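You operate a simulated robot arm through the tools that you are given. There is no shell and no other tool. Be economical: measure what you need, move in short steps, check, and stop when the job is done.

You run a simulated two-armed robot. Do the job below in one go: nothing can be reset, and whatever is moved stays where it is left.

Task
Start the slush machine: outlet, lamp, stirrers on, then both knobs to frost.
Fine: the outlet by the door. Wait till both displays read ready.
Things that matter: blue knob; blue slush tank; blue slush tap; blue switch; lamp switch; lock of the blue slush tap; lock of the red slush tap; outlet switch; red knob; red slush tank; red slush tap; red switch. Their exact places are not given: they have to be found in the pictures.

It is judged by the outcome, as a careful person would: the job done as asked, and still so three seconds after it is handed in. It fails if anything else is knocked over, pushed out of place, dropped, spilled or broken.

Robot
Two 7-joint arms with fingered hands on one trunk, on a base that drives. Base frame: it is fixed to the floor where the robot stands at the start and does not move with it; the origin is under the middle of the robot, x ahead of it, y to its left, z up. Readings come in mm, rad, newtons and seconds.
The left shoulder is at the start at [21, 208, 1509], the right one opposite. Places, roughly: blue knob [700, 200, 900]; blue slush tank [800, 400, 1300]; blue slush tap [700, 200, 1300]; blue switch [600, 200, 900]; lamp switch [700, 100, 900]; lock of the blue slush tap [700, 200, 1200]; lock of the red slush tap [800, 100, 1200]; outlet switch [800, -200, 1300]; red knob [800, 0, 900]; red slush tank [1000, 200, 1300]; red slush tap [800, 0, 1300]; red switch [800, 0, 900]. Payload 5 kg a hand.
Tool frame (each hand has its own): the origin (TCP) lies between the finger pads and is the grasp point; the fingertips stand 48 mm ahead of it; z points along the fingers, y is the line along which they close. The gripper opens to 160 mm. The gripper's body begins 56 mm behind the TCP. The gripper is a hand of 4 fingers: y runs from the thumb to the fingers, the wrist lies at [-26, -142, -252] in the tool frame, and closing takes about 1.5 s.
Orientation is told as [roll, pitch, yaw] about the base's x, y, z axes, in that order, counted from this pose: with the fingers straight down and the wrist toward the robot, the tool's x, y and z point along [0, 1, 0], [1, 0, 0] and [0, 0, -1] of the base frame.

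Tools
- The arms move only by the tool servo_tool. It takes "left_moves", "right_moves" or both (then of equal length, played together; a hand with none holds still); each is a list of rows, each a list of 7 numbers: the turn, a rotation vector about the tool's x, y, z in rad, then the shift along the tool's x, y, z in mm, then the gripper command, from -1 (shut) to 1 (fully open), values between in proportion. In form: [[ax, ay, az, dx, dy, dz, grip], ...]. A call has 1 to 8 rows; each row shifts and turns the commanded pose from where the row before left it, along the tool's axes as they then stand. Each row takes 0.2 s and may step no farther than 50 mm and 0.15 rad from the row before; otherwise, or with a gripper value out of range, the whole call is refused. Where a pose cannot be reached the arm comes as near as it can. A force on the tool above 40 N (or 10 N above the force at the start of the call, whichever is more), or a blocked arm, ends the call early, and 0.2 s more pass. The fingers move at their own pace (about 108 mm/s each) and stop on an object; they squeeze with about 24 N. The grip force told is the motor's: it shows also when the fingers shut on nothing. Time passes only in rows, and 0.2 s behind the last, so rows that do not move let the fingers close. The reply holds the time, the measured pose of the TCP, the force on the tool along the base axes, the opening and the grip force, in the units named above and with some noise, with the torque about the TCP (base axes, N m) and any sound that the robot's microphone picked up, and new pictures: "pictures" is both (left out), scene, wrist or none (wrist: the cameras of the hands that moved).
- Cameras (640 x 400 px; columns grow to the right, rows downward): "scene" is now at [98, 4.7, 1693.5]; the picture's right is [0.05, -1.00, 0.00], its down [-0.62, -0.03, -0.79] and it looks along [0.79, 0.04, -0.62] (base axes); focal length 221 px, centre (320, 200). "left" rides on the left gripper at [-87, -133, -189] in its tool frame; the picture's right is [-0.83, -0.26, 0.49], its down [0.51, -0.71, 0.49] and it looks along [0.22, 0.66, 0.72] (tool axes); focal length 238 px, centre (320, 200). "right" rides on the right gripper at [87, -133, -189] in its tool frame; the picture's right is [-0.83, 0.26, -0.49], its down [-0.51, -0.71, 0.49] and it looks along [-0.22, 0.66, 0.72] (tool axes); focal length 238 px, centre (320, 200).
- slide_trunk(by): slides the trunk up (or, below 0, down) by that many mm; the arms and the scene camera ride with it, the base frame stays. It gives what a move gives, with no picture.
- steer(legs): drives the robot by 1 to 6 legs, each [ahead, left, turn to the left] in mm, mm and rad, along the robot's own axes; the way and the turn of a leg run together, so that a leg with both is an arc; at most 1500 mm and 3.142 rad a leg. The arms and the cameras ride along, it lands a little off, and it stops where it bumps. It gives what a move gives, and a new picture of the scene camera.
- grasp_type(shape, hand): the hand has 4 fingers and takes this shape, open, in about a second: jaw (thumb against the fingers, like two jaws); tri (thumb and two fingers); tip (a fingertip pinch); poke (one finger out to press); point (the index stretched); flat (the hand flat); cup (the hand cupped); fist (a fist). The gripper value then closes the fingers along that shape, each until it touches; the sizes above hold for jaw. It gives what a move gives, with no picture.
- aim_head(pan, tilt): turns the head with the scene camera to pan (to the left, within 1.501 rad either way) and tilt (down, from -0.506 to 1.204), counted from straight ahead of the robot. It gives what a move gives, and a new picture of the scene camera.
- point_at(camera, pixels): for up to 12 pixels [column, row] of the newest picture of that camera ("zoom" is the newest enlarged one), the place [x, y, z] in the base frame of the surface seen there, good to about 3 mm. No time passes.
- inspect(camera, box): a new picture of the part [left, top, right, bottom] of that camera's present view, enlarged. No time passes.
- job_done(): hands the job in; it is judged then, once.

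Go step by step. Measure first, check grasps and placings, and put right what went wrong. The budget is 80 turns and 260 pictures, counting those below and the enlarged ones. Unless the task says otherwise, let go and move clear before handing in, and close with one line.

The tools are called as a command line: name --argument value ..., lists and objects as JSON in quotes. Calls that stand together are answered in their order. servo_tool: Moves the arms, as the interface text tells. Its arguments: {"type":"object","properties":{"left_moves":{"type":"array","items":{"type":"array","items":{"type":"number"}}},"right_moves":{"type":"array","items":{"type":"array","items":{"type":"number"}}},"pictures":{"type":"string","enum":["both","scene","wrist","none"]}},"required":[]} The other tools are called the same way: slide_trunk (by) slides the trunk up or down; grasp_type (shape, hand) gives the hand a shape; steer (legs) drives the base; aim_head (pan, tilt) turns the head that bears the scene camera; point_at (camera, pixels) gives the place of the surface under pixels of a picture; inspect (camera, box) takes an enlarged picture of a part of a camera's view; job_done () hands the job in.

At the start:

```text
t: 0.0
left_eef_pos: [554.9, 229.4, 1553.7]
left_orientation: [0.0, 0.0, 0.001]
left_contact_force: [-0.9, -0.1, 1.3]
left_ft_torque: [0.02, 0.03, 0.05]
left_gripper_width: 159.6
left_grasp_force: 0.1
left_shape: jaw
right_eef_pos: [634.1, -277.2, 1475.0]
right_orientation: [0.0, 0.0, -0.001]
right_contact_force: [-0.8, 0.0, -0.1]
right_ft_torque: [0.01, -0.01, -0.03]
right_gripper_width: 159.3
right_grasp_force: 0.1
right_shape: jaw
trunk travel left (down, up): [-511.0, 179.0]
robot x, y, heading: [-0.0, -1.4, -0.003]
head pan, tilt: [0.045, 0.663]
```

scene: 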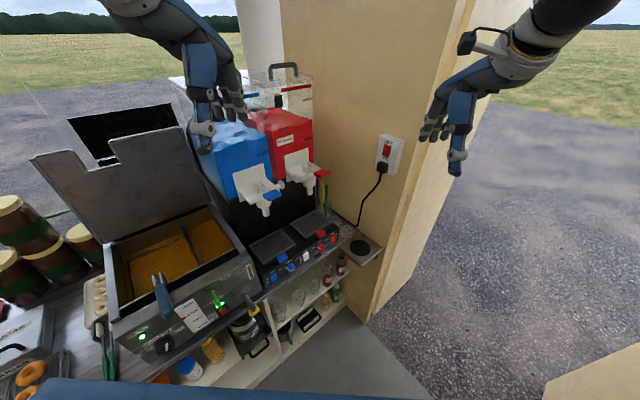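
right: 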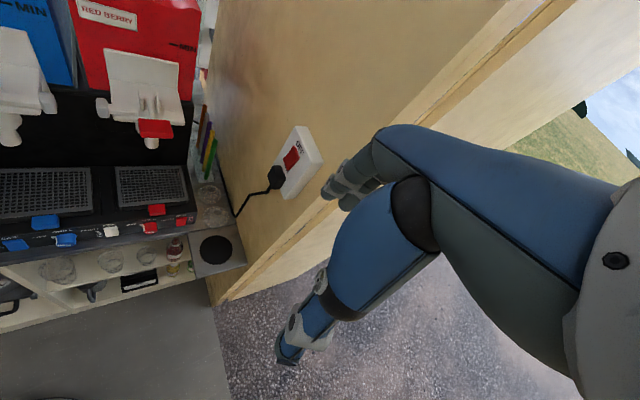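
left: 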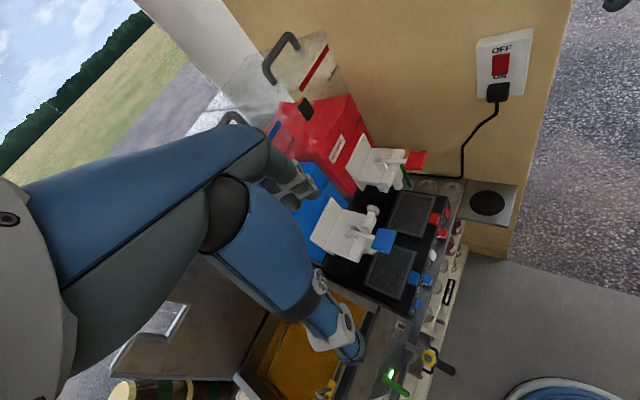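

The scene shows the slush machine with switches around (265-335, 235-285) and the outlet at (388,153). I'll enlarge both.

inspect --camera "scene" --box '[240, 200, 350, 300]'

inspect --camera "right" --box '[0, 180, 220, 270]'

inspect --camera "left" --box '[460, 20, 550, 110]'

point_at --camera "left" --pixels '[[501, 64], [500, 56], [500, 72], [482, 45], [525, 40], [498, 92]]'

point_at --camera "right" --pixels '[[45, 221], [65, 240], [14, 244], [110, 231], [155, 209], [149, 227], [181, 220], [155, 130], [291, 159], [215, 250], [90, 190]]'

```text
4.00 times, centred on (295, 250) of scene
```

zoom: 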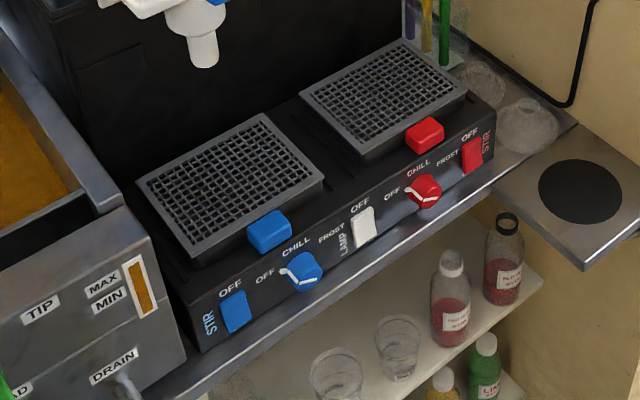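

```text
2.91 times, centred on (110, 225) of right
```

zoom: 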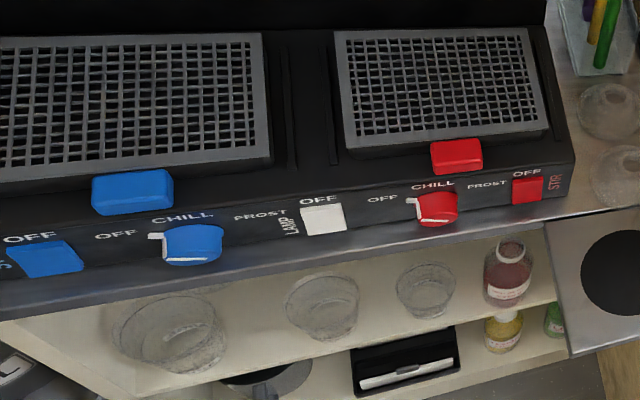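

```text
4.44 times, centred on (505, 65) of left
```

zoom: 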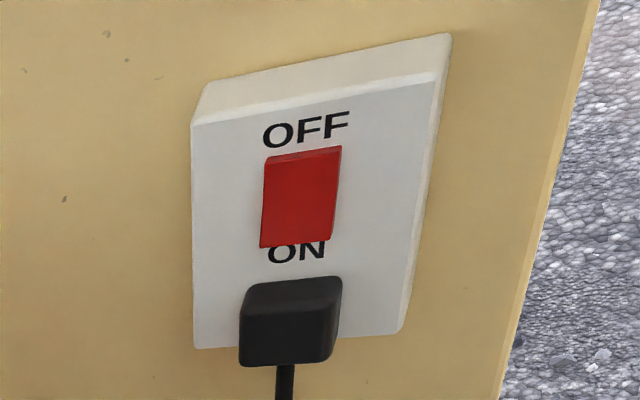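

```text
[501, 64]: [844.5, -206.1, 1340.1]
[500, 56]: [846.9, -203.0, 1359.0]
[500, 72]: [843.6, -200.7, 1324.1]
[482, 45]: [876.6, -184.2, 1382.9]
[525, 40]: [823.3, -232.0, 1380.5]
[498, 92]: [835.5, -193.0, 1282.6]
```

```text
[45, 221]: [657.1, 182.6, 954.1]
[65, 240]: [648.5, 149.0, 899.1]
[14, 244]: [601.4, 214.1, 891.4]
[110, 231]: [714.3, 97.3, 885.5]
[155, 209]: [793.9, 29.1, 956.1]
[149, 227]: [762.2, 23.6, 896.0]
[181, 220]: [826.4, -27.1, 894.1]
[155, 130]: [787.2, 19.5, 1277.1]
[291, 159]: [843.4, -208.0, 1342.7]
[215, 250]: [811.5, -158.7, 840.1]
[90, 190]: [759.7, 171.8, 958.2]
```

The outlet's red rocker is at about (844,-205,1340), on a wall facing (-0.67, 0.74). The panel's switches run from (601,214) to (826,-27) at z≈893. I'll put the left hand in poke shape and turn it to point forward.

grasp_type --shape "poke" --hand "left"

servo_tool --left_moves '[[-0.15, 0, 0, 0, 0, 0, -1], [-0.15, 0, 0, 0, 0, 0, -1], [-0.15, 0, 0, 0, 0, 0, -1], [-0.15, 0, 0, 0, 0, 0, -1], [-0.15, 0, 0, 0, 0, 0, -1], [-0.15, 0, 0, 0, 0, 0, -1], [-0.15, 0, 0, 0, 0, 0, -1], [-0.15, 0, 0, 0, 0, 0, -1]]'

```text
t: 0.9
left_eef_pos: [553.1, 230.2, 1553.9]
left_orientation: [-0.001, 0.0, -0.001]
left_contact_force: [-1.3, 0.4, 0.5]
left_ft_torque: [-0.05, -0.02, 0.05]
left_gripper_width: 0.3
left_grasp_force: 0.1
left_shape: poke
right_eef_pos: [632.2, -278.0, 1475.0]
right_orientation: [0.001, -0.001, -0.001]
right_contact_force: [0.7, 0.4, -0.3]
right_ft_torque: [0.01, -0.01, -0.03]
right_gripper_width: 160.0
right_grasp_force: 0.1
right_shape: jaw
trunk travel left (down, up): [-511.0, 179.0]
robot x, y, heading: [-3.8, 4.1, 0.001]
head pan, tilt: [0.045, 0.663]
```

```text
t: 2.7
left_eef_pos: [628.0, 217.8, 1596.4]
left_orientation: [0.0, -1.206, 0.006]
left_contact_force: [0.0, -0.3, -0.1]
left_ft_torque: [0.01, -0.01, 0.01]
left_gripper_width: 0.0
left_grasp_force: 0.0
left_shape: poke
left hand out of reach, approached as far as the arm can: row 4, 5, 6, 7, 8
right_eef_pos: [626.7, -277.3, 1476.3]
right_orientation: [0.001, -0.006, 0.003]
right_contact_force: [0.4, 0.7, 0.7]
right_ft_torque: [-0.03, 0.02, 0.01]
right_gripper_width: 159.4
right_grasp_force: 0.0
right_shape: jaw
trunk travel left (down, up): [-511.0, 179.0]
robot x, y, heading: [-0.3, 0.3, 0.01]
head pan, tilt: [0.045, 0.663]
```

scene: 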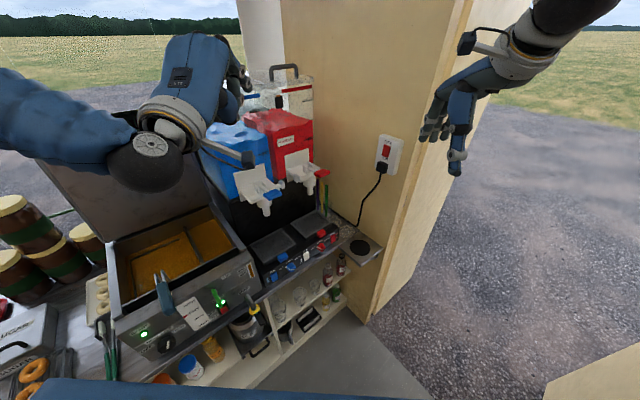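
left: 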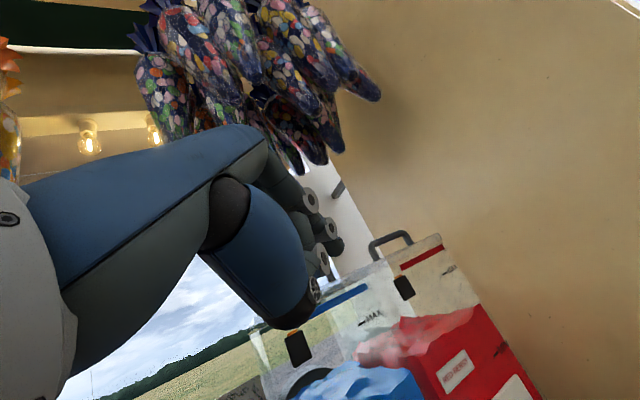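

The left hand turned, but I can't tell which finger is stretched. I'll zoom in on the hand near (240,110).

inspect --camera "scene" --box '[130, 30, 290, 190]'

servo_tool --left_moves '[[0, -0.15, 0, 0, 0, 0, 1], [0, -0.15, 0, 0, 0, 0, 1], [0, -0.15, 0, 0, 0, 0, 1], [0, -0.15, 0, 0, 0, 0, 1], [0, 0, 0, 0, 0, 0, 1], [0, 0, 0, 0, 0, 0, 1]]'

inspect --camera "scene" --box '[130, 30, 290, 190]'

```text
2.50 times, centred on (210, 110) of scene
```

zoom: 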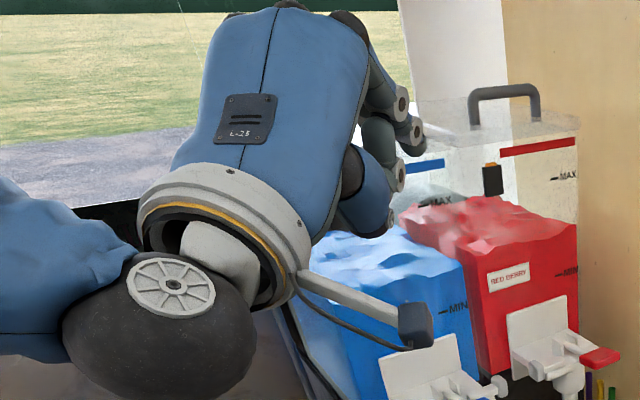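

```text
t: 4.1
left_eef_pos: [638.7, 218.0, 1591.2]
left_orientation: [-0.597, -1.199, -0.004]
left_contact_force: [-0.5, -0.5, -0.2]
left_ft_torque: [0.07, -0.01, 0.05]
left_gripper_width: 0.0
left_grasp_force: 0.0
left_shape: poke
right_eef_pos: [632.9, -278.9, 1473.9]
right_orientation: [0.0, 0.0, -0.002]
right_contact_force: [0.2, -1.8, -0.2]
right_ft_torque: [0.08, 0.04, 0.05]
right_gripper_width: 159.7
right_grasp_force: 0.0
right_shape: jaw
trunk travel left (down, up): [-511.0, 179.0]
robot x, y, heading: [-2.6, 0.9, 0.003]
head pan, tilt: [0.045, 0.663]
```

scene: 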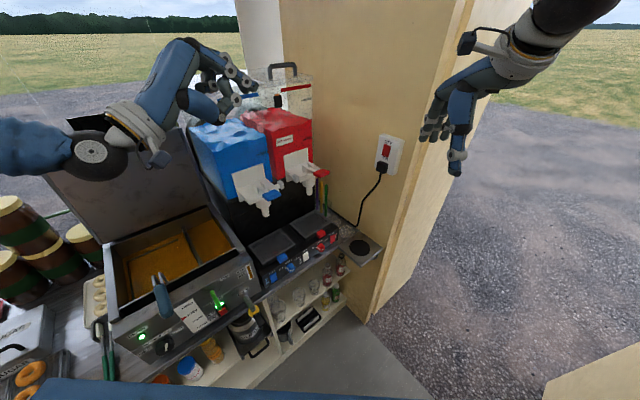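
left: 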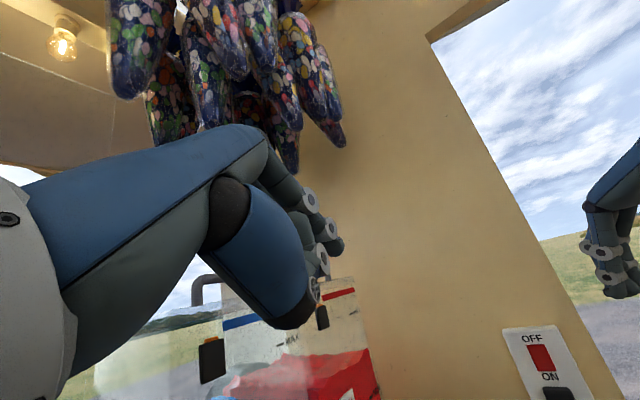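

```text
2.50 times, centred on (210, 110) of scene
```

zoom: 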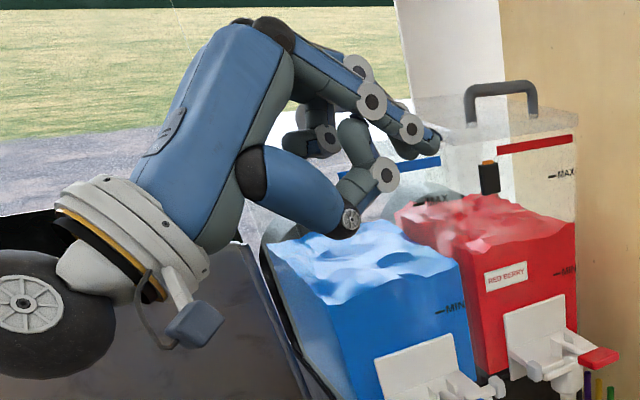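

The index finger is stretched, with its tip at about (437,140) in the zoom. I'll measure it to place the tip in the tool frame.

point_at --camera "zoom" --pixels '[[436, 140], [432, 144], [420, 133], [410, 128], [372, 102], [385, 175], [350, 218]]'

point_at --camera "left" --pixels '[[338, 246], [332, 228], [312, 200], [324, 260], [541, 357], [540, 364]]'

inspect --camera "left" --box '[240, 150, 400, 350]'

```text
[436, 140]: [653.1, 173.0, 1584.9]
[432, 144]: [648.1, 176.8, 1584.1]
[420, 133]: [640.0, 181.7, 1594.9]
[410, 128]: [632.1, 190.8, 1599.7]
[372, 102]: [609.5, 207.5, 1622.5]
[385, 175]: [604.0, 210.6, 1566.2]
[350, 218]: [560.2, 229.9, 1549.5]
```

```text
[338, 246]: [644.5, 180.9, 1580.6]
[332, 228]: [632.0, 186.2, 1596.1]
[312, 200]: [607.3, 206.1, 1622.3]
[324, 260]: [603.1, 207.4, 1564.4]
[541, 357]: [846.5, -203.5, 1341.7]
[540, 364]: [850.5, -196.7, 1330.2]
```

```text
2.00 times, centred on (320, 250) of left
```

zoom: 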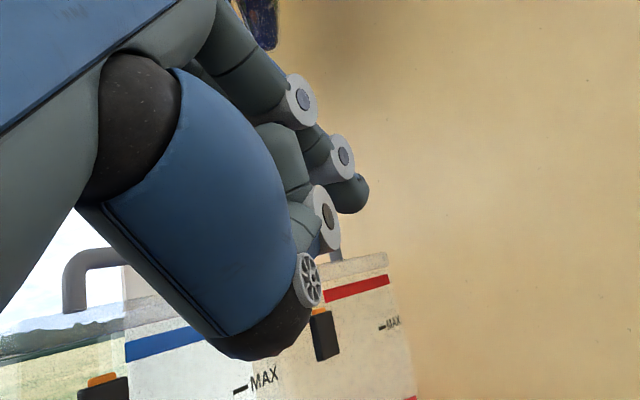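

The index tip sits at about (-27,-1,40) in the tool frame. I'll swing the left hand right and down in front of the outlet, and pull the right hand back out of the way.

servo_tool --left_moves '[[0, -0.15, 0, 0, 0, 0, 1], [0, 0, 0, -38, -2.4, 27.2, 1], [0, 0, 0, -38, -2.4, 27.2, 1], [0, 0, 0, -38, -2.4, 27.2, 1], [0, 0, 0, -38, -2.4, 27.2, 1], [0, 0, 0, -38, -2.4, 27.2, 1], [0, 0, 0, -38, -2.4, 27.2, 1], [0, 0, 0, 0, 0, 0, 1]]' --right_moves '[[0, 0, 0, 0, -25, 0, 1], [0, 0, 0, 0, -25, 0, 1], [0, 0, 0, 0, -25, 0, 1], [0, 0, 0, 0, -25, 0, 1], [0, 0, 0, 0, -25, 0, 1], [0, 0, 0, 0, -25, 0, 1], [0, 0, 0, 0, -25, 0, 1], [0, 0, 0, 0, 0, 0, 1]]' --pictures "scene"

servo_tool --left_moves '[[0, 0, 0, 10.5, -39.8, 11.3, 1], [0, 0, 0, 10.5, -39.8, 11.3, 1], [0, 0, 0, 10.5, -39.8, 11.3, 1], [0, 0, 0, 10.5, -39.8, 11.3, 1], [0, 0, 0, 10.5, -39.8, 11.3, 1], [0, 0, 0, 10.5, -39.8, 11.3, 1], [0, 0, 0, 0, 0, 0, 1]]'

```text
t: 5.7
left_eef_pos: [697.1, 275.1, 1569.1]
left_orientation: [-1.044, -1.076, 0.762]
left_contact_force: [10.9, 13.0, 0.2]
left_ft_torque: [0.06, -0.01, -1.75]
left_gripper_width: 0.0
left_grasp_force: 0.0
left_shape: poke
right_eef_pos: [700.7, -130.3, 1420.0]
right_orientation: [0.011, 0.003, 0.327]
right_contact_force: [18.1, 14.7, -12.3]
right_ft_torque: [-1.2, 2.21, 0.48]
right_gripper_width: 159.4
right_grasp_force: 0.2
right_shape: jaw
right hand out of reach, approached as far as the arm can: row 1, 2, 3, 4, 5, 6, 7
trunk travel left (down, up): [-511.0, 179.0]
robot x, y, heading: [102.5, 16.8, 0.329]
head pan, tilt: [0.045, 0.663]
stopped in row 7 (left hand): the arm was blocked; the commanded pose is now the measured one
```

scene: 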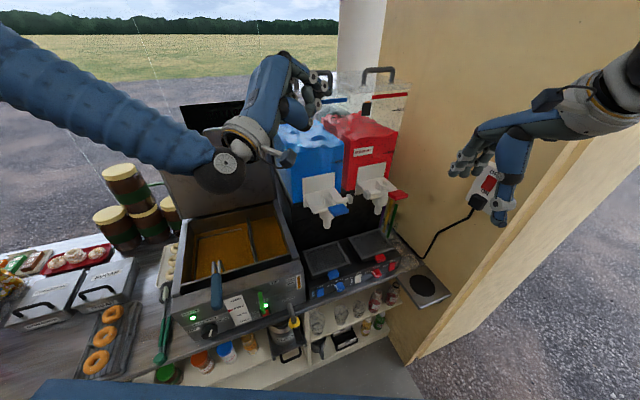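

```text
t: 7.3
left_eef_pos: [678.8, 150.1, 1323.7]
left_orientation: [-1.012, -1.094, 0.596]
left_contact_force: [-1.4, 0.5, 1.2]
left_ft_torque: [0.02, 0.05, 0.04]
left_gripper_width: 0.0
left_grasp_force: 0.0
left_shape: poke
right_eef_pos: [656.2, -200.5, 1427.8]
right_orientation: [0.008, 0.001, 0.219]
right_contact_force: [-1.7, 1.1, 1.4]
right_ft_torque: [-0.08, -0.19, -0.03]
right_gripper_width: 159.9
right_grasp_force: 0.1
right_shape: jaw
trunk travel left (down, up): [-511.0, 179.0]
robot x, y, heading: [68.5, 7.7, 0.226]
head pan, tilt: [0.045, 0.663]
```

scene: 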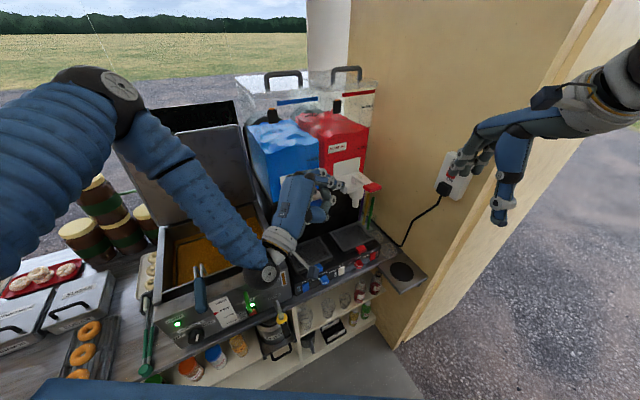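
left: 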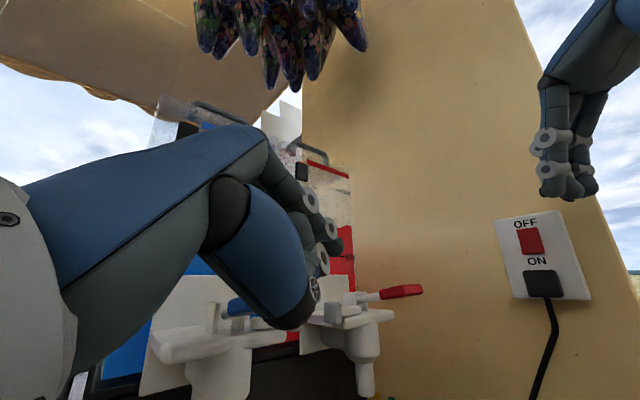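

The base swung round while the arms were blocked (heading 0.33, now 0.226), so the left hand is near the taps. I'll hold still for a moment to see whether the base settles.

servo_tool --left_moves '[[0, 0, 0, 0, 0, 0, 1], [0, 0, 0, 0, 0, 0, 1]]' --pictures "scene"

inspect --camera "scene" --box '[220, 60, 400, 300]'

```text
t: 7.9
left_eef_pos: [680.5, 147.6, 1323.3]
left_orientation: [-1.01, -1.093, 0.592]
left_contact_force: [-0.7, 0.0, 1.1]
left_ft_torque: [0.03, 0.05, 0.04]
left_gripper_width: 0.0
left_grasp_force: 0.0
left_shape: poke
right_eef_pos: [658.8, -202.6, 1427.8]
right_orientation: [0.012, 0.003, 0.219]
right_contact_force: [-1.0, -0.6, 1.0]
right_ft_torque: [0.02, -0.09, -0.01]
right_gripper_width: 160.0
right_grasp_force: 0.2
right_shape: jaw
trunk travel left (down, up): [-511.0, 179.0]
robot x, y, heading: [71.2, 6.9, 0.225]
head pan, tilt: [0.045, 0.663]
```

scene: 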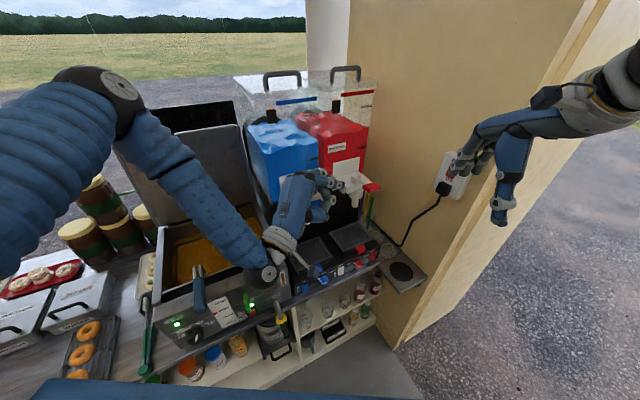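

```text
1.67 times, centred on (310, 180) of scene
```

zoom: 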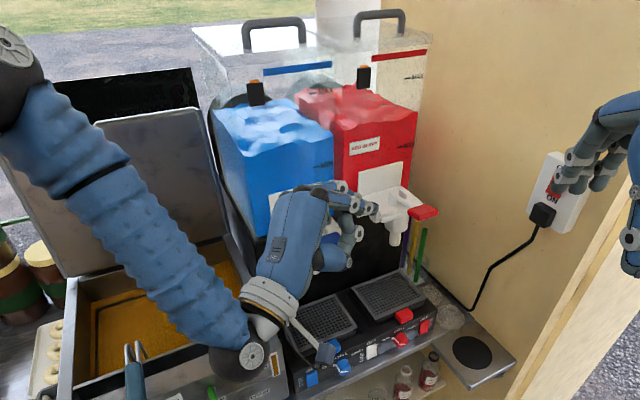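

The base is stable at (71,7,0.225). I'll back it out 150 mm to clear the taps, then turn it back to heading 0.

steer --legs '[[-150, 0, 0], [0, 0, -0.225]]'

```text
t: 10.1
left_eef_pos: [549.7, -28.9, 1322.7]
left_orientation: [-1.005, -1.093, 0.36]
left_contact_force: [-0.3, -0.1, 1.7]
left_ft_torque: [0.01, 0.04, 0.04]
left_gripper_width: 0.0
left_grasp_force: 0.0
left_shape: poke
right_eef_pos: [448.8, -364.4, 1426.5]
right_orientation: [0.01, 0.003, -0.006]
right_contact_force: [-0.5, -0.5, -0.3]
right_ft_torque: [0.01, 0.01, 0.0]
right_gripper_width: 160.1
right_grasp_force: 0.1
right_shape: jaw
trunk travel left (down, up): [-511.0, 179.0]
robot x, y, heading: [-77.5, -22.7, -0.003]
head pan, tilt: [0.045, 0.663]
```

scene: 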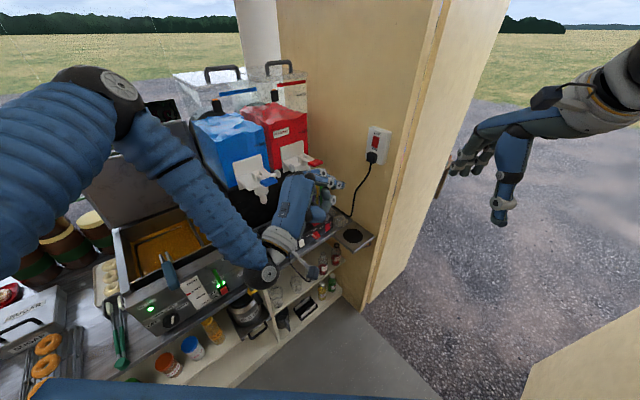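

The left hand is now clear at (550,-29,1323) and points along about (0.74,-0.63,-0.25). I'll bring the fingertip to roughly 60 mm off the lower half of the outlet rocker.

servo_tool --left_moves '[[0, 0, 0, 9.8, 16.1, 38.1, 1], [0, 0, 0, 9.8, 16.1, 38.1, 1], [0, 0, 0, 9.8, 16.1, 38.1, 1], [0, 0, 0, 9.8, 16.1, 38.1, 1], [0, 0, 0, 9.8, 16.1, 38.1, 1], [0, 0, 0, 9.8, 16.1, 38.1, 1], [0, 0, 0, 0, 0, 0, 1]]'

inspect --camera "scene" --box '[300, 90, 440, 200]'

inspect --camera "left" --box '[220, 100, 540, 300]'

```text
t: 11.7
left_eef_pos: [792.5, -109.9, 1330.0]
left_orientation: [-1.007, -1.093, 0.365]
left_contact_force: [-0.3, 0.4, 1.2]
left_ft_torque: [0.0, 0.04, -0.02]
left_gripper_width: 0.0
left_grasp_force: 0.1
left_shape: poke
right_eef_pos: [447.8, -362.7, 1427.0]
right_orientation: [0.01, 0.004, -0.008]
right_contact_force: [0.5, 0.9, 0.3]
right_ft_torque: [-0.02, -0.05, 0.02]
right_gripper_width: 160.1
right_grasp_force: 0.1
right_shape: jaw
trunk travel left (down, up): [-511.0, 179.0]
robot x, y, heading: [-78.5, -26.1, -0.001]
head pan, tilt: [0.045, 0.663]
```

scene: 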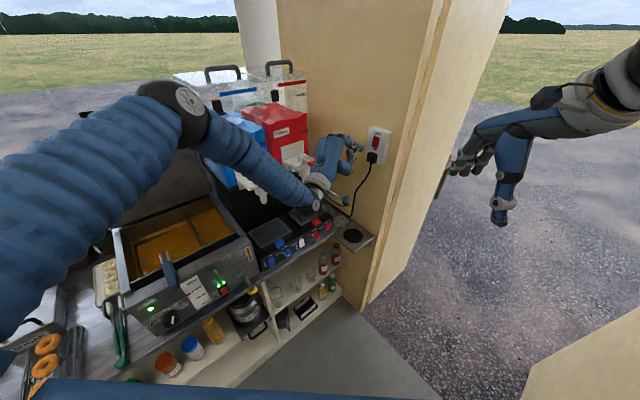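
left: 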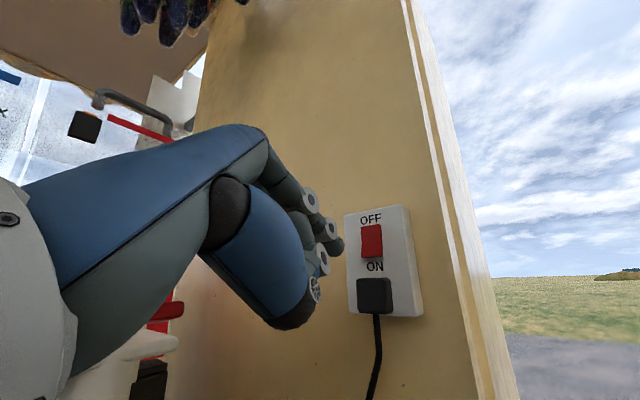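

```text
3.64 times, centred on (370, 145) of scene
```

zoom: 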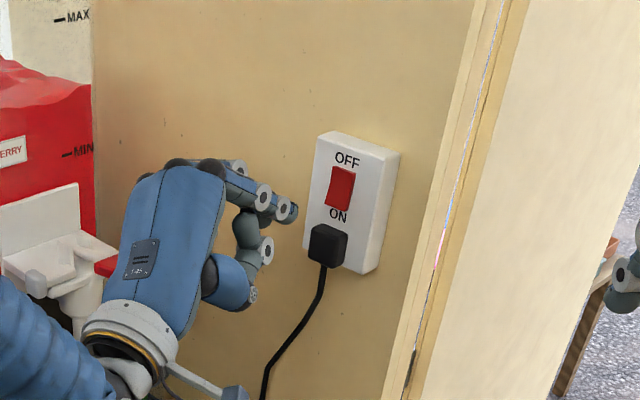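

```text
2.00 times, centred on (380, 200) of left
```

zoom: 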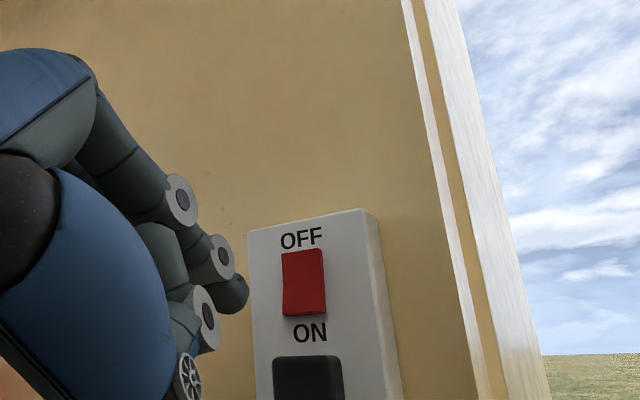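

The fingertip is close to the plate. I'll measure the tip and the rocker before pressing.

point_at --camera "zoom" --pixels '[[246, 290], [240, 305], [304, 307], [304, 283], [304, 258], [287, 283], [321, 283], [268, 320], [350, 320], [310, 370]]'

point_at --camera "scene" --pixels '[[361, 148], [358, 149], [375, 140]]'

```text
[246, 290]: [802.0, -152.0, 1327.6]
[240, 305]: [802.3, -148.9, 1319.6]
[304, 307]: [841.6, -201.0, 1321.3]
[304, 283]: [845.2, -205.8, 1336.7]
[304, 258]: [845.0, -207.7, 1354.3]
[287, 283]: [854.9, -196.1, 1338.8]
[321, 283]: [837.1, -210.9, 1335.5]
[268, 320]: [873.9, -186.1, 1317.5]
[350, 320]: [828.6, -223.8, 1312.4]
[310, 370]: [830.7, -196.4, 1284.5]
```

```text
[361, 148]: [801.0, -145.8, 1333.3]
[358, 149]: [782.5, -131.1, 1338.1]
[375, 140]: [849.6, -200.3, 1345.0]
```

The bottom of the rocker stands proud, so it is off. Its lower half at (843,-203,1325) is the target, and I'll approach and push in small steps.

servo_tool --left_moves '[[0, 0, 0, -5.9, 1.3, 24.3, 1], [0, 0, 0, -5.9, 1.3, 24.3, 1], [0, 0, 0, -1.3, 0.8, 4.8, 1], [0, 0, 0, -1.3, 0.8, 4.8, 1], [0, 0, 0, -1.3, 0.8, 4.8, 1], [0, 0, 0, -1.3, 0.8, 4.8, 1], [0, 0, 0, 0, 0, 0, 1]]'

inspect --camera "left" --box '[220, 100, 540, 300]'

```text
t: 13.0
left_eef_pos: [830.0, -151.5, 1325.2]
left_orientation: [-1.017, -1.095, 0.376]
left_contact_force: [-27.2, 18.8, 3.9]
left_ft_torque: [0.09, 0.18, -1.2]
left_gripper_width: 0.4
left_grasp_force: 0.0
left_shape: poke
right_eef_pos: [447.1, -359.5, 1427.6]
right_orientation: [0.008, 0.003, -0.004]
right_contact_force: [0.4, 0.5, -0.6]
right_ft_torque: [0.02, 0.05, -0.02]
right_gripper_width: 160.3
right_grasp_force: 0.0
right_shape: jaw
trunk travel left (down, up): [-511.0, 179.0]
robot x, y, heading: [-81.1, -22.3, 0.005]
head pan, tilt: [0.045, 0.663]
stopped in row 6 (left hand): the force on the tool passed its limit at 43 N (the readings are from after the stop); the commanded pose is now the measured one
```

scene: 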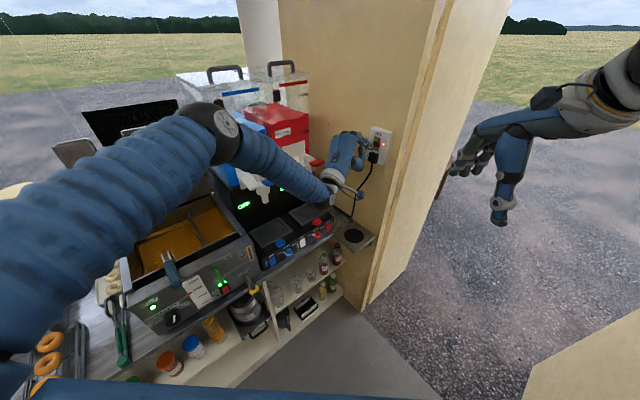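
left: 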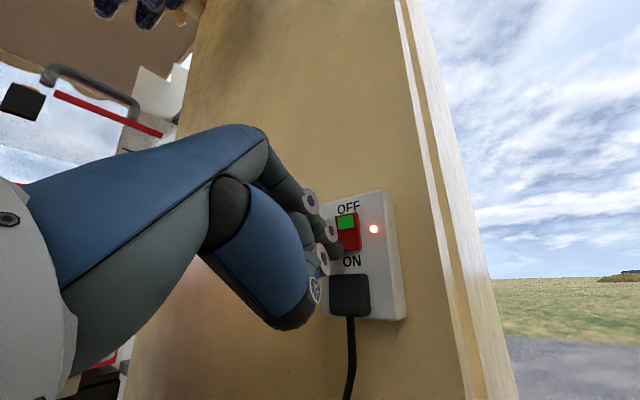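

```text
2.00 times, centred on (380, 200) of left
```

zoom: 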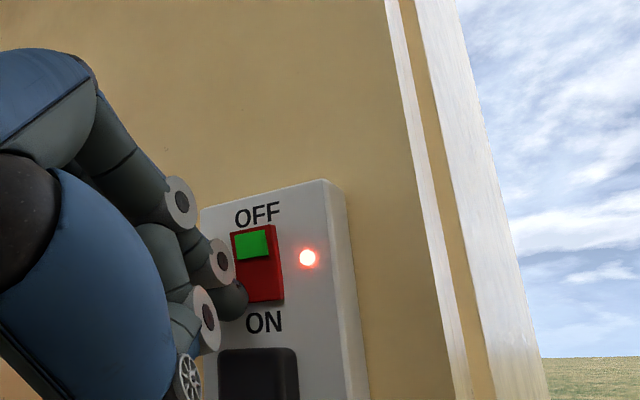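

The outlet is on: a green flag shows on the rocker and a red lamp is lit. I'll retreat along the same path.

servo_tool --left_moves '[[0, 0, 0, 6, -2, -32, 1], [0, 0, 0, 6, -2, -32, 1], [0, 0, 0, -9.8, -16.1, -38.1, 1], [0, 0, 0, -9.8, -16.1, -38.1, 1], [0, 0, 0, -9.8, -16.1, -38.1, 1], [0, 0, 0, -9.8, -16.1, -38.1, 1], [0, 0, 0, -9.8, -16.1, -38.1, 1], [0, 0, 0, 0, 0, 0, 1]]' --pictures "scene"

inspect --camera "scene" --box '[220, 150, 350, 290]'

```text
t: 14.8
left_eef_pos: [589.6, -41.4, 1324.9]
left_orientation: [-1.012, -1.096, 0.369]
left_contact_force: [-0.6, 0.1, 0.0]
left_ft_torque: [-0.05, -0.01, -0.03]
left_gripper_width: 0.0
left_grasp_force: 0.1
left_shape: poke
right_eef_pos: [450.6, -363.5, 1425.1]
right_orientation: [0.01, 0.004, -0.006]
right_contact_force: [1.4, 0.1, 0.2]
right_ft_torque: [0.0, 0.07, -0.03]
right_gripper_width: 160.0
right_grasp_force: 0.1
right_shape: jaw
trunk travel left (down, up): [-511.0, 179.0]
robot x, y, heading: [-79.5, -23.7, -0.003]
head pan, tilt: [0.045, 0.663]
```

scene: 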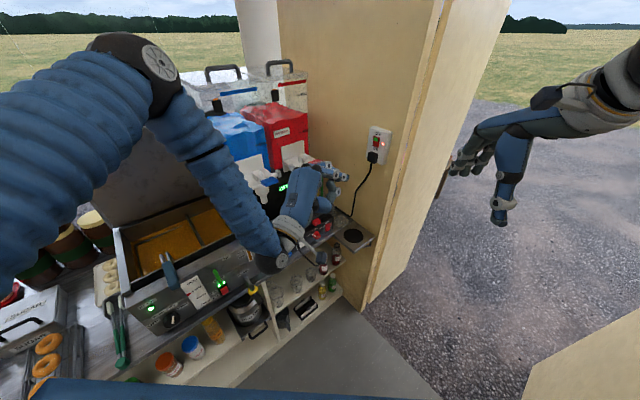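

```text
2.86 times, centred on (285, 220) of scene
```

zoom: 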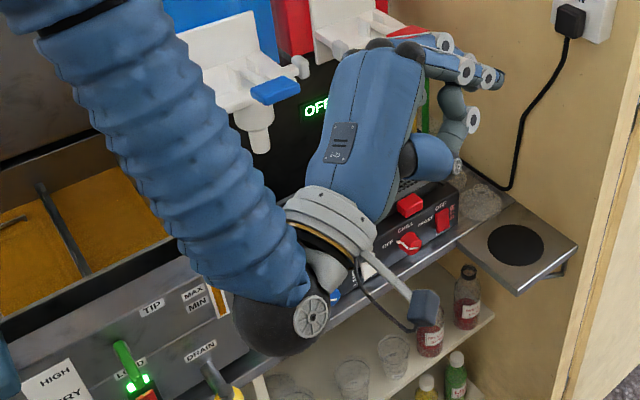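

The displays are lit and one reads OFF. Before repositioning, I'll measure the floor, the wall end and the wood at bottom right.

point_at --camera "scene" --pixels '[[363, 305], [375, 250], [435, 60], [420, 150], [400, 270], [560, 370], [524, 395], [340, 360], [420, 390], [240, 385], [250, 290], [350, 310]]'

aim_head --pan -0.5 --tilt 1.0

```text
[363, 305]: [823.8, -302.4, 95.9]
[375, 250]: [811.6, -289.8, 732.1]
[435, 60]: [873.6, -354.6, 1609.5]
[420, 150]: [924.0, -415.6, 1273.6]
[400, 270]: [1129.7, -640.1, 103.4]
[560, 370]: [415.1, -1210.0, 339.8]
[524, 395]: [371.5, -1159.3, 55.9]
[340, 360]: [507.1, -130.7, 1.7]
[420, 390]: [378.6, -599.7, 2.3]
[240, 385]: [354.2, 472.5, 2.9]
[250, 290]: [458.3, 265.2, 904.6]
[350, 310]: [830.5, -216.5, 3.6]
```

```text
t: 15.8
left_eef_pos: [588.1, -41.7, 1325.2]
left_orientation: [-1.011, -1.091, 0.368]
left_contact_force: [0.1, -0.2, -0.3]
left_ft_torque: [0.03, 0.03, -0.03]
left_gripper_width: 0.0
left_grasp_force: 0.0
left_shape: poke
right_eef_pos: [449.2, -362.6, 1425.2]
right_orientation: [0.01, 0.003, -0.007]
right_contact_force: [0.7, 1.6, 0.0]
right_ft_torque: [0.0, 0.05, 0.02]
right_gripper_width: 159.9
right_grasp_force: 0.0
right_shape: jaw
trunk travel left (down, up): [-511.0, 179.0]
robot x, y, heading: [-75.6, -27.1, 0.004]
head pan, tilt: [-0.499, 1.0]
```

scene: 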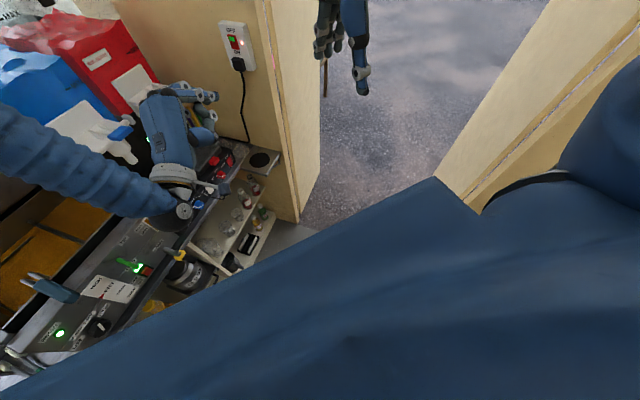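

The doorway has room. I'll slide the base to the right and turn it to face the panel, keeping the arms well away.

steer --legs '[[0, -450, 0], [0, 0, 0.75]]'

aim_head --pan 0.0 --tilt 0.6

```text
t: 20.4
left_eef_pos: [420.8, -32.4, 1325.4]
left_orientation: [-1.012, -1.092, 1.114]
left_contact_force: [0.5, -0.4, 0.5]
left_ft_torque: [0.02, -0.02, -0.02]
left_gripper_width: 0.0
left_grasp_force: 0.0
left_shape: poke
right_eef_pos: [537.9, -363.2, 1425.4]
right_orientation: [0.009, 0.002, 0.739]
right_contact_force: [0.0, 0.1, 0.3]
right_ft_torque: [0.04, 0.03, 0.02]
right_gripper_width: 159.9
right_grasp_force: 0.1
right_shape: jaw
trunk travel left (down, up): [-511.0, 179.0]
robot x, y, heading: [-77.9, -470.9, 0.742]
head pan, tilt: [-0.499, 1.0]
```

scene: 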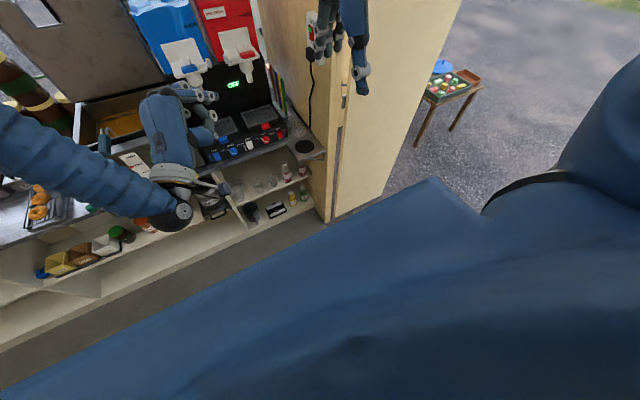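

```text
t: 21.4
left_eef_pos: [421.8, -33.6, 1325.0]
left_orientation: [-1.011, -1.094, 1.114]
left_contact_force: [1.3, -0.3, 0.1]
left_ft_torque: [-0.05, -0.02, 0.0]
left_gripper_width: 0.2
left_grasp_force: 0.1
left_shape: poke
right_eef_pos: [536.9, -363.7, 1425.5]
right_orientation: [0.01, 0.004, 0.738]
right_contact_force: [0.0, 0.7, -0.1]
right_ft_torque: [0.02, 0.01, 0.02]
right_gripper_width: 159.7
right_grasp_force: 0.1
right_shape: jaw
trunk travel left (down, up): [-511.0, 179.0]
robot x, y, heading: [-84.9, -472.7, 0.746]
head pan, tilt: [0.0, 0.6]
```

scene: 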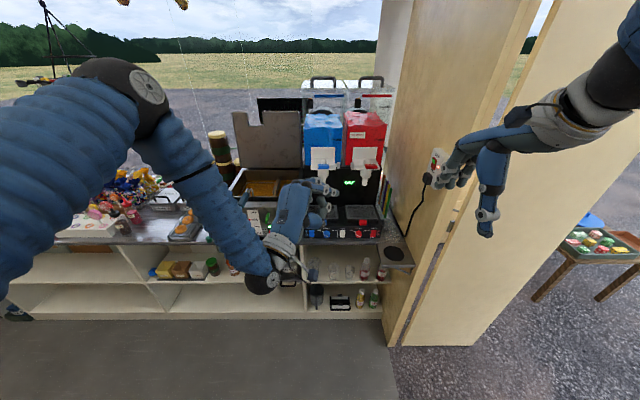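

The robot now faces the panel squarely. I'll zoom in and measure the panel.

inspect --camera "scene" --box '[290, 160, 400, 250]'

```text
4.44 times, centred on (345, 205) of scene
```

zoom: 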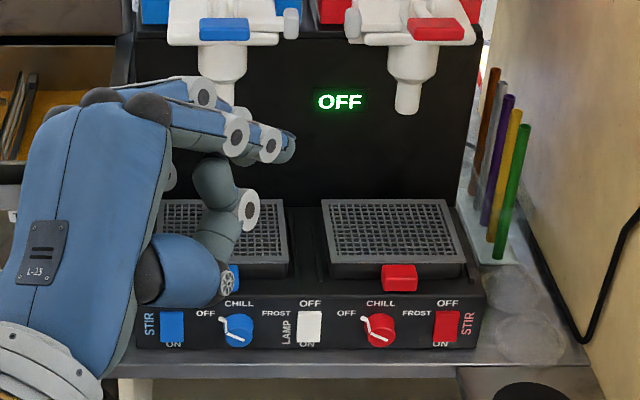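

point_at --camera "zoom" --pixels '[[173, 320], [173, 336], [309, 317], [309, 337], [447, 316], [447, 337], [240, 330], [377, 330], [400, 290], [435, 340], [400, 307], [400, 342]]'

point_at --camera "scene" --pixels '[[323, 165], [358, 167], [335, 188], [300, 240], [375, 240]]'

```text
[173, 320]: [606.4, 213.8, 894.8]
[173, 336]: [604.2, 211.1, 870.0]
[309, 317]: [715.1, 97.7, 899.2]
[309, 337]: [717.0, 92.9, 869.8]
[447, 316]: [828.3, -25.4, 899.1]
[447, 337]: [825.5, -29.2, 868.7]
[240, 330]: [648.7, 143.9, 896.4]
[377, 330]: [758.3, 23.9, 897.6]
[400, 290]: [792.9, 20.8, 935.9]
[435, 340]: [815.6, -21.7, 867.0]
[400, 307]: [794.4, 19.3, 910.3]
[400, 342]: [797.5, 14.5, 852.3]
```

```text
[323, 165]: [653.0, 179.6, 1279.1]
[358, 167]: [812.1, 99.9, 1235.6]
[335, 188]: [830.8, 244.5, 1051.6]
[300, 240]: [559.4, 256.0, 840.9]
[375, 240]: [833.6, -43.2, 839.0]
```

The panel face is vertical and about 970 mm ahead. I'll use the left hand for the blue side and the right hand for the red, so I'm putting both into poke and tilting them forward-down along my heading.

grasp_type --shape "poke" --hand "right"

servo_tool --left_moves '[[0.0347, 0.1376, 0.0237, 0, 0, 0, 1], [0.0347, 0.1376, 0.0237, 0, 0, 0, 1], [0.0347, 0.1376, 0.0237, 0, 0, 0, 1], [0.0347, 0.1376, 0.0237, 0, 0, 0, 1], [0.0347, 0.1376, 0.0237, 0, 0, 0, 1], [0, 0, 0, 20, -34.7, 22.3, 1], [0, 0, 0, 20, -34.7, 22.3, 1]]' --right_moves '[[-0.143, 0, 0, 14, 0, 0, 1], [-0.143, 0, 0, 14, 0, 0, 1], [-0.143, 0, 0, 14, 0, 0, 1], [-0.143, 0, 0, 14, 0, 0, 1], [-0.143, 0, 0, 14, 0, 0, 1], [-0.143, 0, 0, 14, -20, 15, 1], [-0.143, 0, 0, 14, -20, 15, 1]]' --pictures "scene"

```text
t: 22.3
left_eef_pos: [421.8, -31.9, 1324.4]
left_orientation: [-1.01, -1.091, 1.114]
left_contact_force: [0.0, 0.1, 0.4]
left_ft_torque: [0.03, 0.0, -0.04]
left_gripper_width: 0.0
left_grasp_force: 0.0
left_shape: poke
right_eef_pos: [537.1, -362.5, 1426.2]
right_orientation: [0.011, 0.004, 0.738]
right_contact_force: [0.3, 0.0, 0.1]
right_ft_torque: [0.0, 0.02, 0.0]
right_gripper_width: 0.0
right_grasp_force: 0.0
right_shape: poke
trunk travel left (down, up): [-511.0, 179.0]
robot x, y, heading: [-80.6, -475.6, 0.743]
head pan, tilt: [0.0, 0.6]
```

```text
t: 23.9
left_eef_pos: [395.8, -0.5, 1241.0]
left_orientation: [-0.004, -0.997, 0.749]
left_contact_force: [-0.5, 1.3, 0.3]
left_ft_torque: [-0.05, 0.04, -0.15]
left_gripper_width: 0.0
left_grasp_force: 0.2
left_shape: poke
right_eef_pos: [602.8, -283.7, 1439.8]
right_orientation: [-0.09, -0.989, 0.885]
right_contact_force: [-0.4, 2.1, 0.9]
right_ft_torque: [-0.02, 0.06, -0.02]
right_gripper_width: 0.0
right_grasp_force: 0.1
right_shape: poke
right hand out of reach, approached as far as the arm can: row 2, 3, 4, 5, 6, 7
trunk travel left (down, up): [-511.0, 179.0]
robot x, y, heading: [-83.0, -470.6, 0.745]
head pan, tilt: [0.0, 0.6]
```

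scene: 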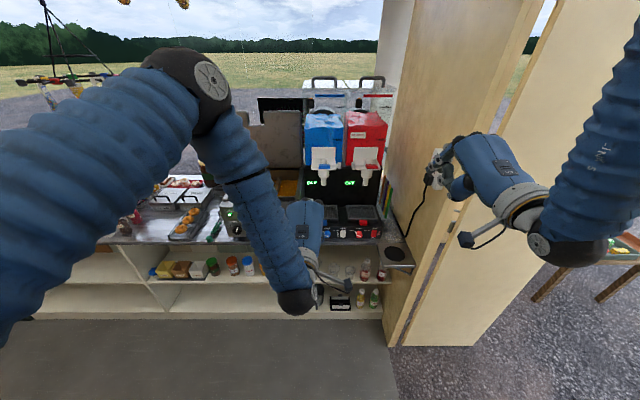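

Both hands turned without moving the base. I'll lower both, bringing the right hand toward the middle.

servo_tool --left_moves '[[0, 0, 0, 5, -30.5, 19.6, 1], [0, 0, 0, 5, -30.5, 19.6, 1], [0, 0, 0, 5, -30.5, 19.6, 1], [0, 0, 0, 5, -30.5, 19.6, 1], [0, 0, 0, 5, -30.5, 19.6, 1], [0, 0, 0, 5, -30.5, 19.6, 1], [0, 0, 0, 5, -30.5, 19.6, 1], [0, 0, 0, 5, -30.5, 19.6, 1]]' --right_moves '[[0, 0, 0, 10, -22, 20, 1], [0, 0, 0, 10, -22, 20, 1], [0, 0, 0, 10, -22, 20, 1], [0, 0, 0, 10, -22, 20, 1], [0, 0, 0, 10, -22, 20, 1], [0, 0, 0, 10, -22, 20, 1], [0, 0, 0, 10, -22, 20, 1], [0, 0, 0, 10, -22, 20, 1]]' --pictures "scene"

```text
t: 25.7
left_eef_pos: [366.6, 27.1, 953.6]
left_orientation: [-0.001, -1.001, 0.744]
left_contact_force: [1.8, 0.6, 1.2]
left_ft_torque: [-0.1, 0.13, -0.06]
left_gripper_width: 0.0
left_grasp_force: 0.1
left_shape: poke
right_eef_pos: [662.9, -336.3, 1232.4]
right_orientation: [0.031, -0.996, 0.727]
right_contact_force: [0.8, 0.4, -0.2]
right_ft_torque: [-0.02, 0.05, 0.02]
right_gripper_width: 0.2
right_grasp_force: 0.0
right_shape: poke
right hand out of reach, approached as far as the arm can: row 1, 2, 3, 4, 5, 6, 7, 8
trunk travel left (down, up): [-511.0, 179.0]
robot x, y, heading: [-82.4, -472.0, 0.749]
head pan, tilt: [0.0, 0.6]
```

scene: 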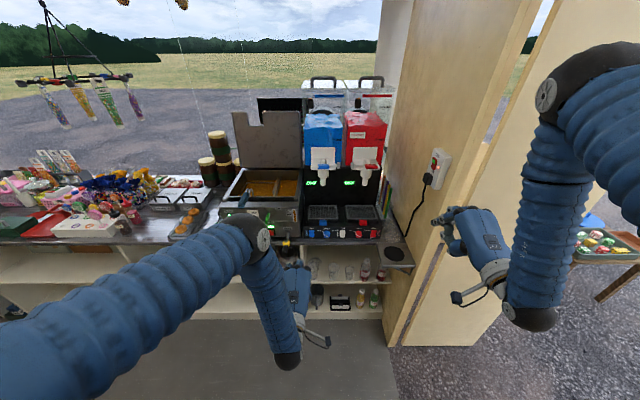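

The left hand is in place, but the right hand stayed out at the wall-end side. I'll move it left and down.

servo_tool --right_moves '[[0, 0, 0, 30, -25, 0, 1], [0, 0, 0, 30, -25, 0, 1], [0, 0, 0, 30, -25, 0, 1], [0, 0, 0, 30, -25, 0, 1], [0, 0, 0, 30, -25, 0, 1], [0, 0, 0, 20, -25, 0, 1], [0, 0, 0, 0, -25, 0, 1], [0, 0, 0, 0, -25, 0, 1]]' --pictures "scene"

```text
t: 27.5
left_eef_pos: [364.9, 26.2, 952.3]
left_orientation: [0.0, -0.998, 0.744]
left_contact_force: [-0.1, 0.1, 0.1]
left_ft_torque: [-0.01, 0.02, 0.03]
left_gripper_width: 0.1
left_grasp_force: 0.2
left_shape: poke
right_eef_pos: [671.0, -369.2, 1124.6]
right_orientation: [0.03, -0.992, 0.721]
right_contact_force: [0.5, -0.5, -0.4]
right_ft_torque: [0.01, -0.01, 0.03]
right_gripper_width: 0.0
right_grasp_force: 0.0
right_shape: poke
right hand out of reach, approached as far as the arm can: row 1, 2, 3, 4, 5, 6, 7, 8
trunk travel left (down, up): [-511.0, 179.0]
robot x, y, heading: [-80.9, -471.2, 0.751]
head pan, tilt: [0.0, 0.6]
```

scene: 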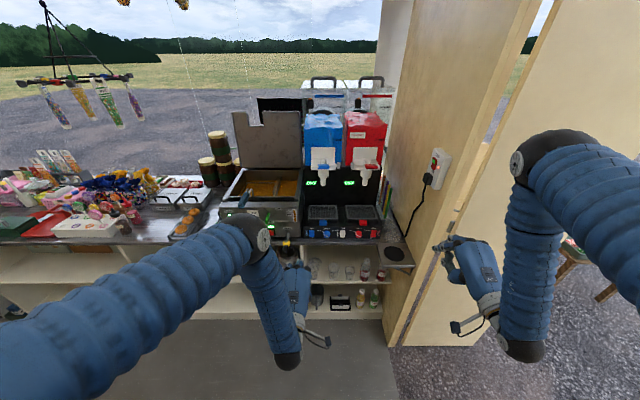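

The right arm keeps drifting outward, so I'll use the left hand for everything and keep the right arm short of the door jamb. Next I'll lower the trunk for reach and shift the base right.

slide_trunk --by -200

steer --legs '[[0, -150, 0]]'

```text
t: 29.6
left_eef_pos: [365.1, 26.3, 753.3]
left_orientation: [0.0, -1.0, 0.744]
left_contact_force: [-0.6, -0.4, 0.0]
left_ft_torque: [0.03, -0.01, 0.0]
left_gripper_width: 0.0
left_grasp_force: 0.1
left_shape: poke
right_eef_pos: [669.6, -368.8, 925.3]
right_orientation: [0.029, -0.991, 0.722]
right_contact_force: [-0.9, -0.7, -0.5]
right_ft_torque: [0.02, 0.04, 0.02]
right_gripper_width: 0.1
right_grasp_force: 0.0
right_shape: poke
trunk travel left (down, up): [-311.0, 379.0]
robot x, y, heading: [-81.5, -470.4, 0.748]
head pan, tilt: [0.0, 0.6]
```

```text
t: 31.0
left_eef_pos: [468.9, -87.3, 753.0]
left_orientation: [0.001, -0.999, 0.739]
left_contact_force: [0.4, -1.7, 0.1]
left_ft_torque: [0.02, 0.03, 0.14]
left_gripper_width: 0.0
left_grasp_force: 0.1
left_shape: poke
right_eef_pos: [773.3, -481.0, 923.6]
right_orientation: [0.031, -0.991, 0.717]
right_contact_force: [0.6, -1.8, -0.3]
right_ft_torque: [0.12, 0.0, 0.12]
right_gripper_width: 0.0
right_grasp_force: 0.1
right_shape: poke
trunk travel left (down, up): [-311.0, 379.0]
robot x, y, heading: [20.7, -584.6, 0.744]
head pan, tilt: [0.0, 0.6]
```

scene: 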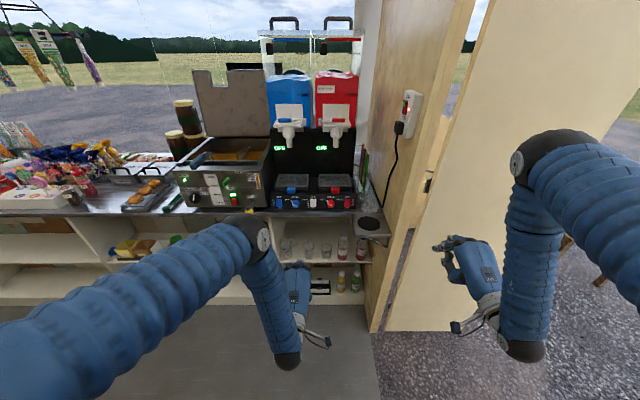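

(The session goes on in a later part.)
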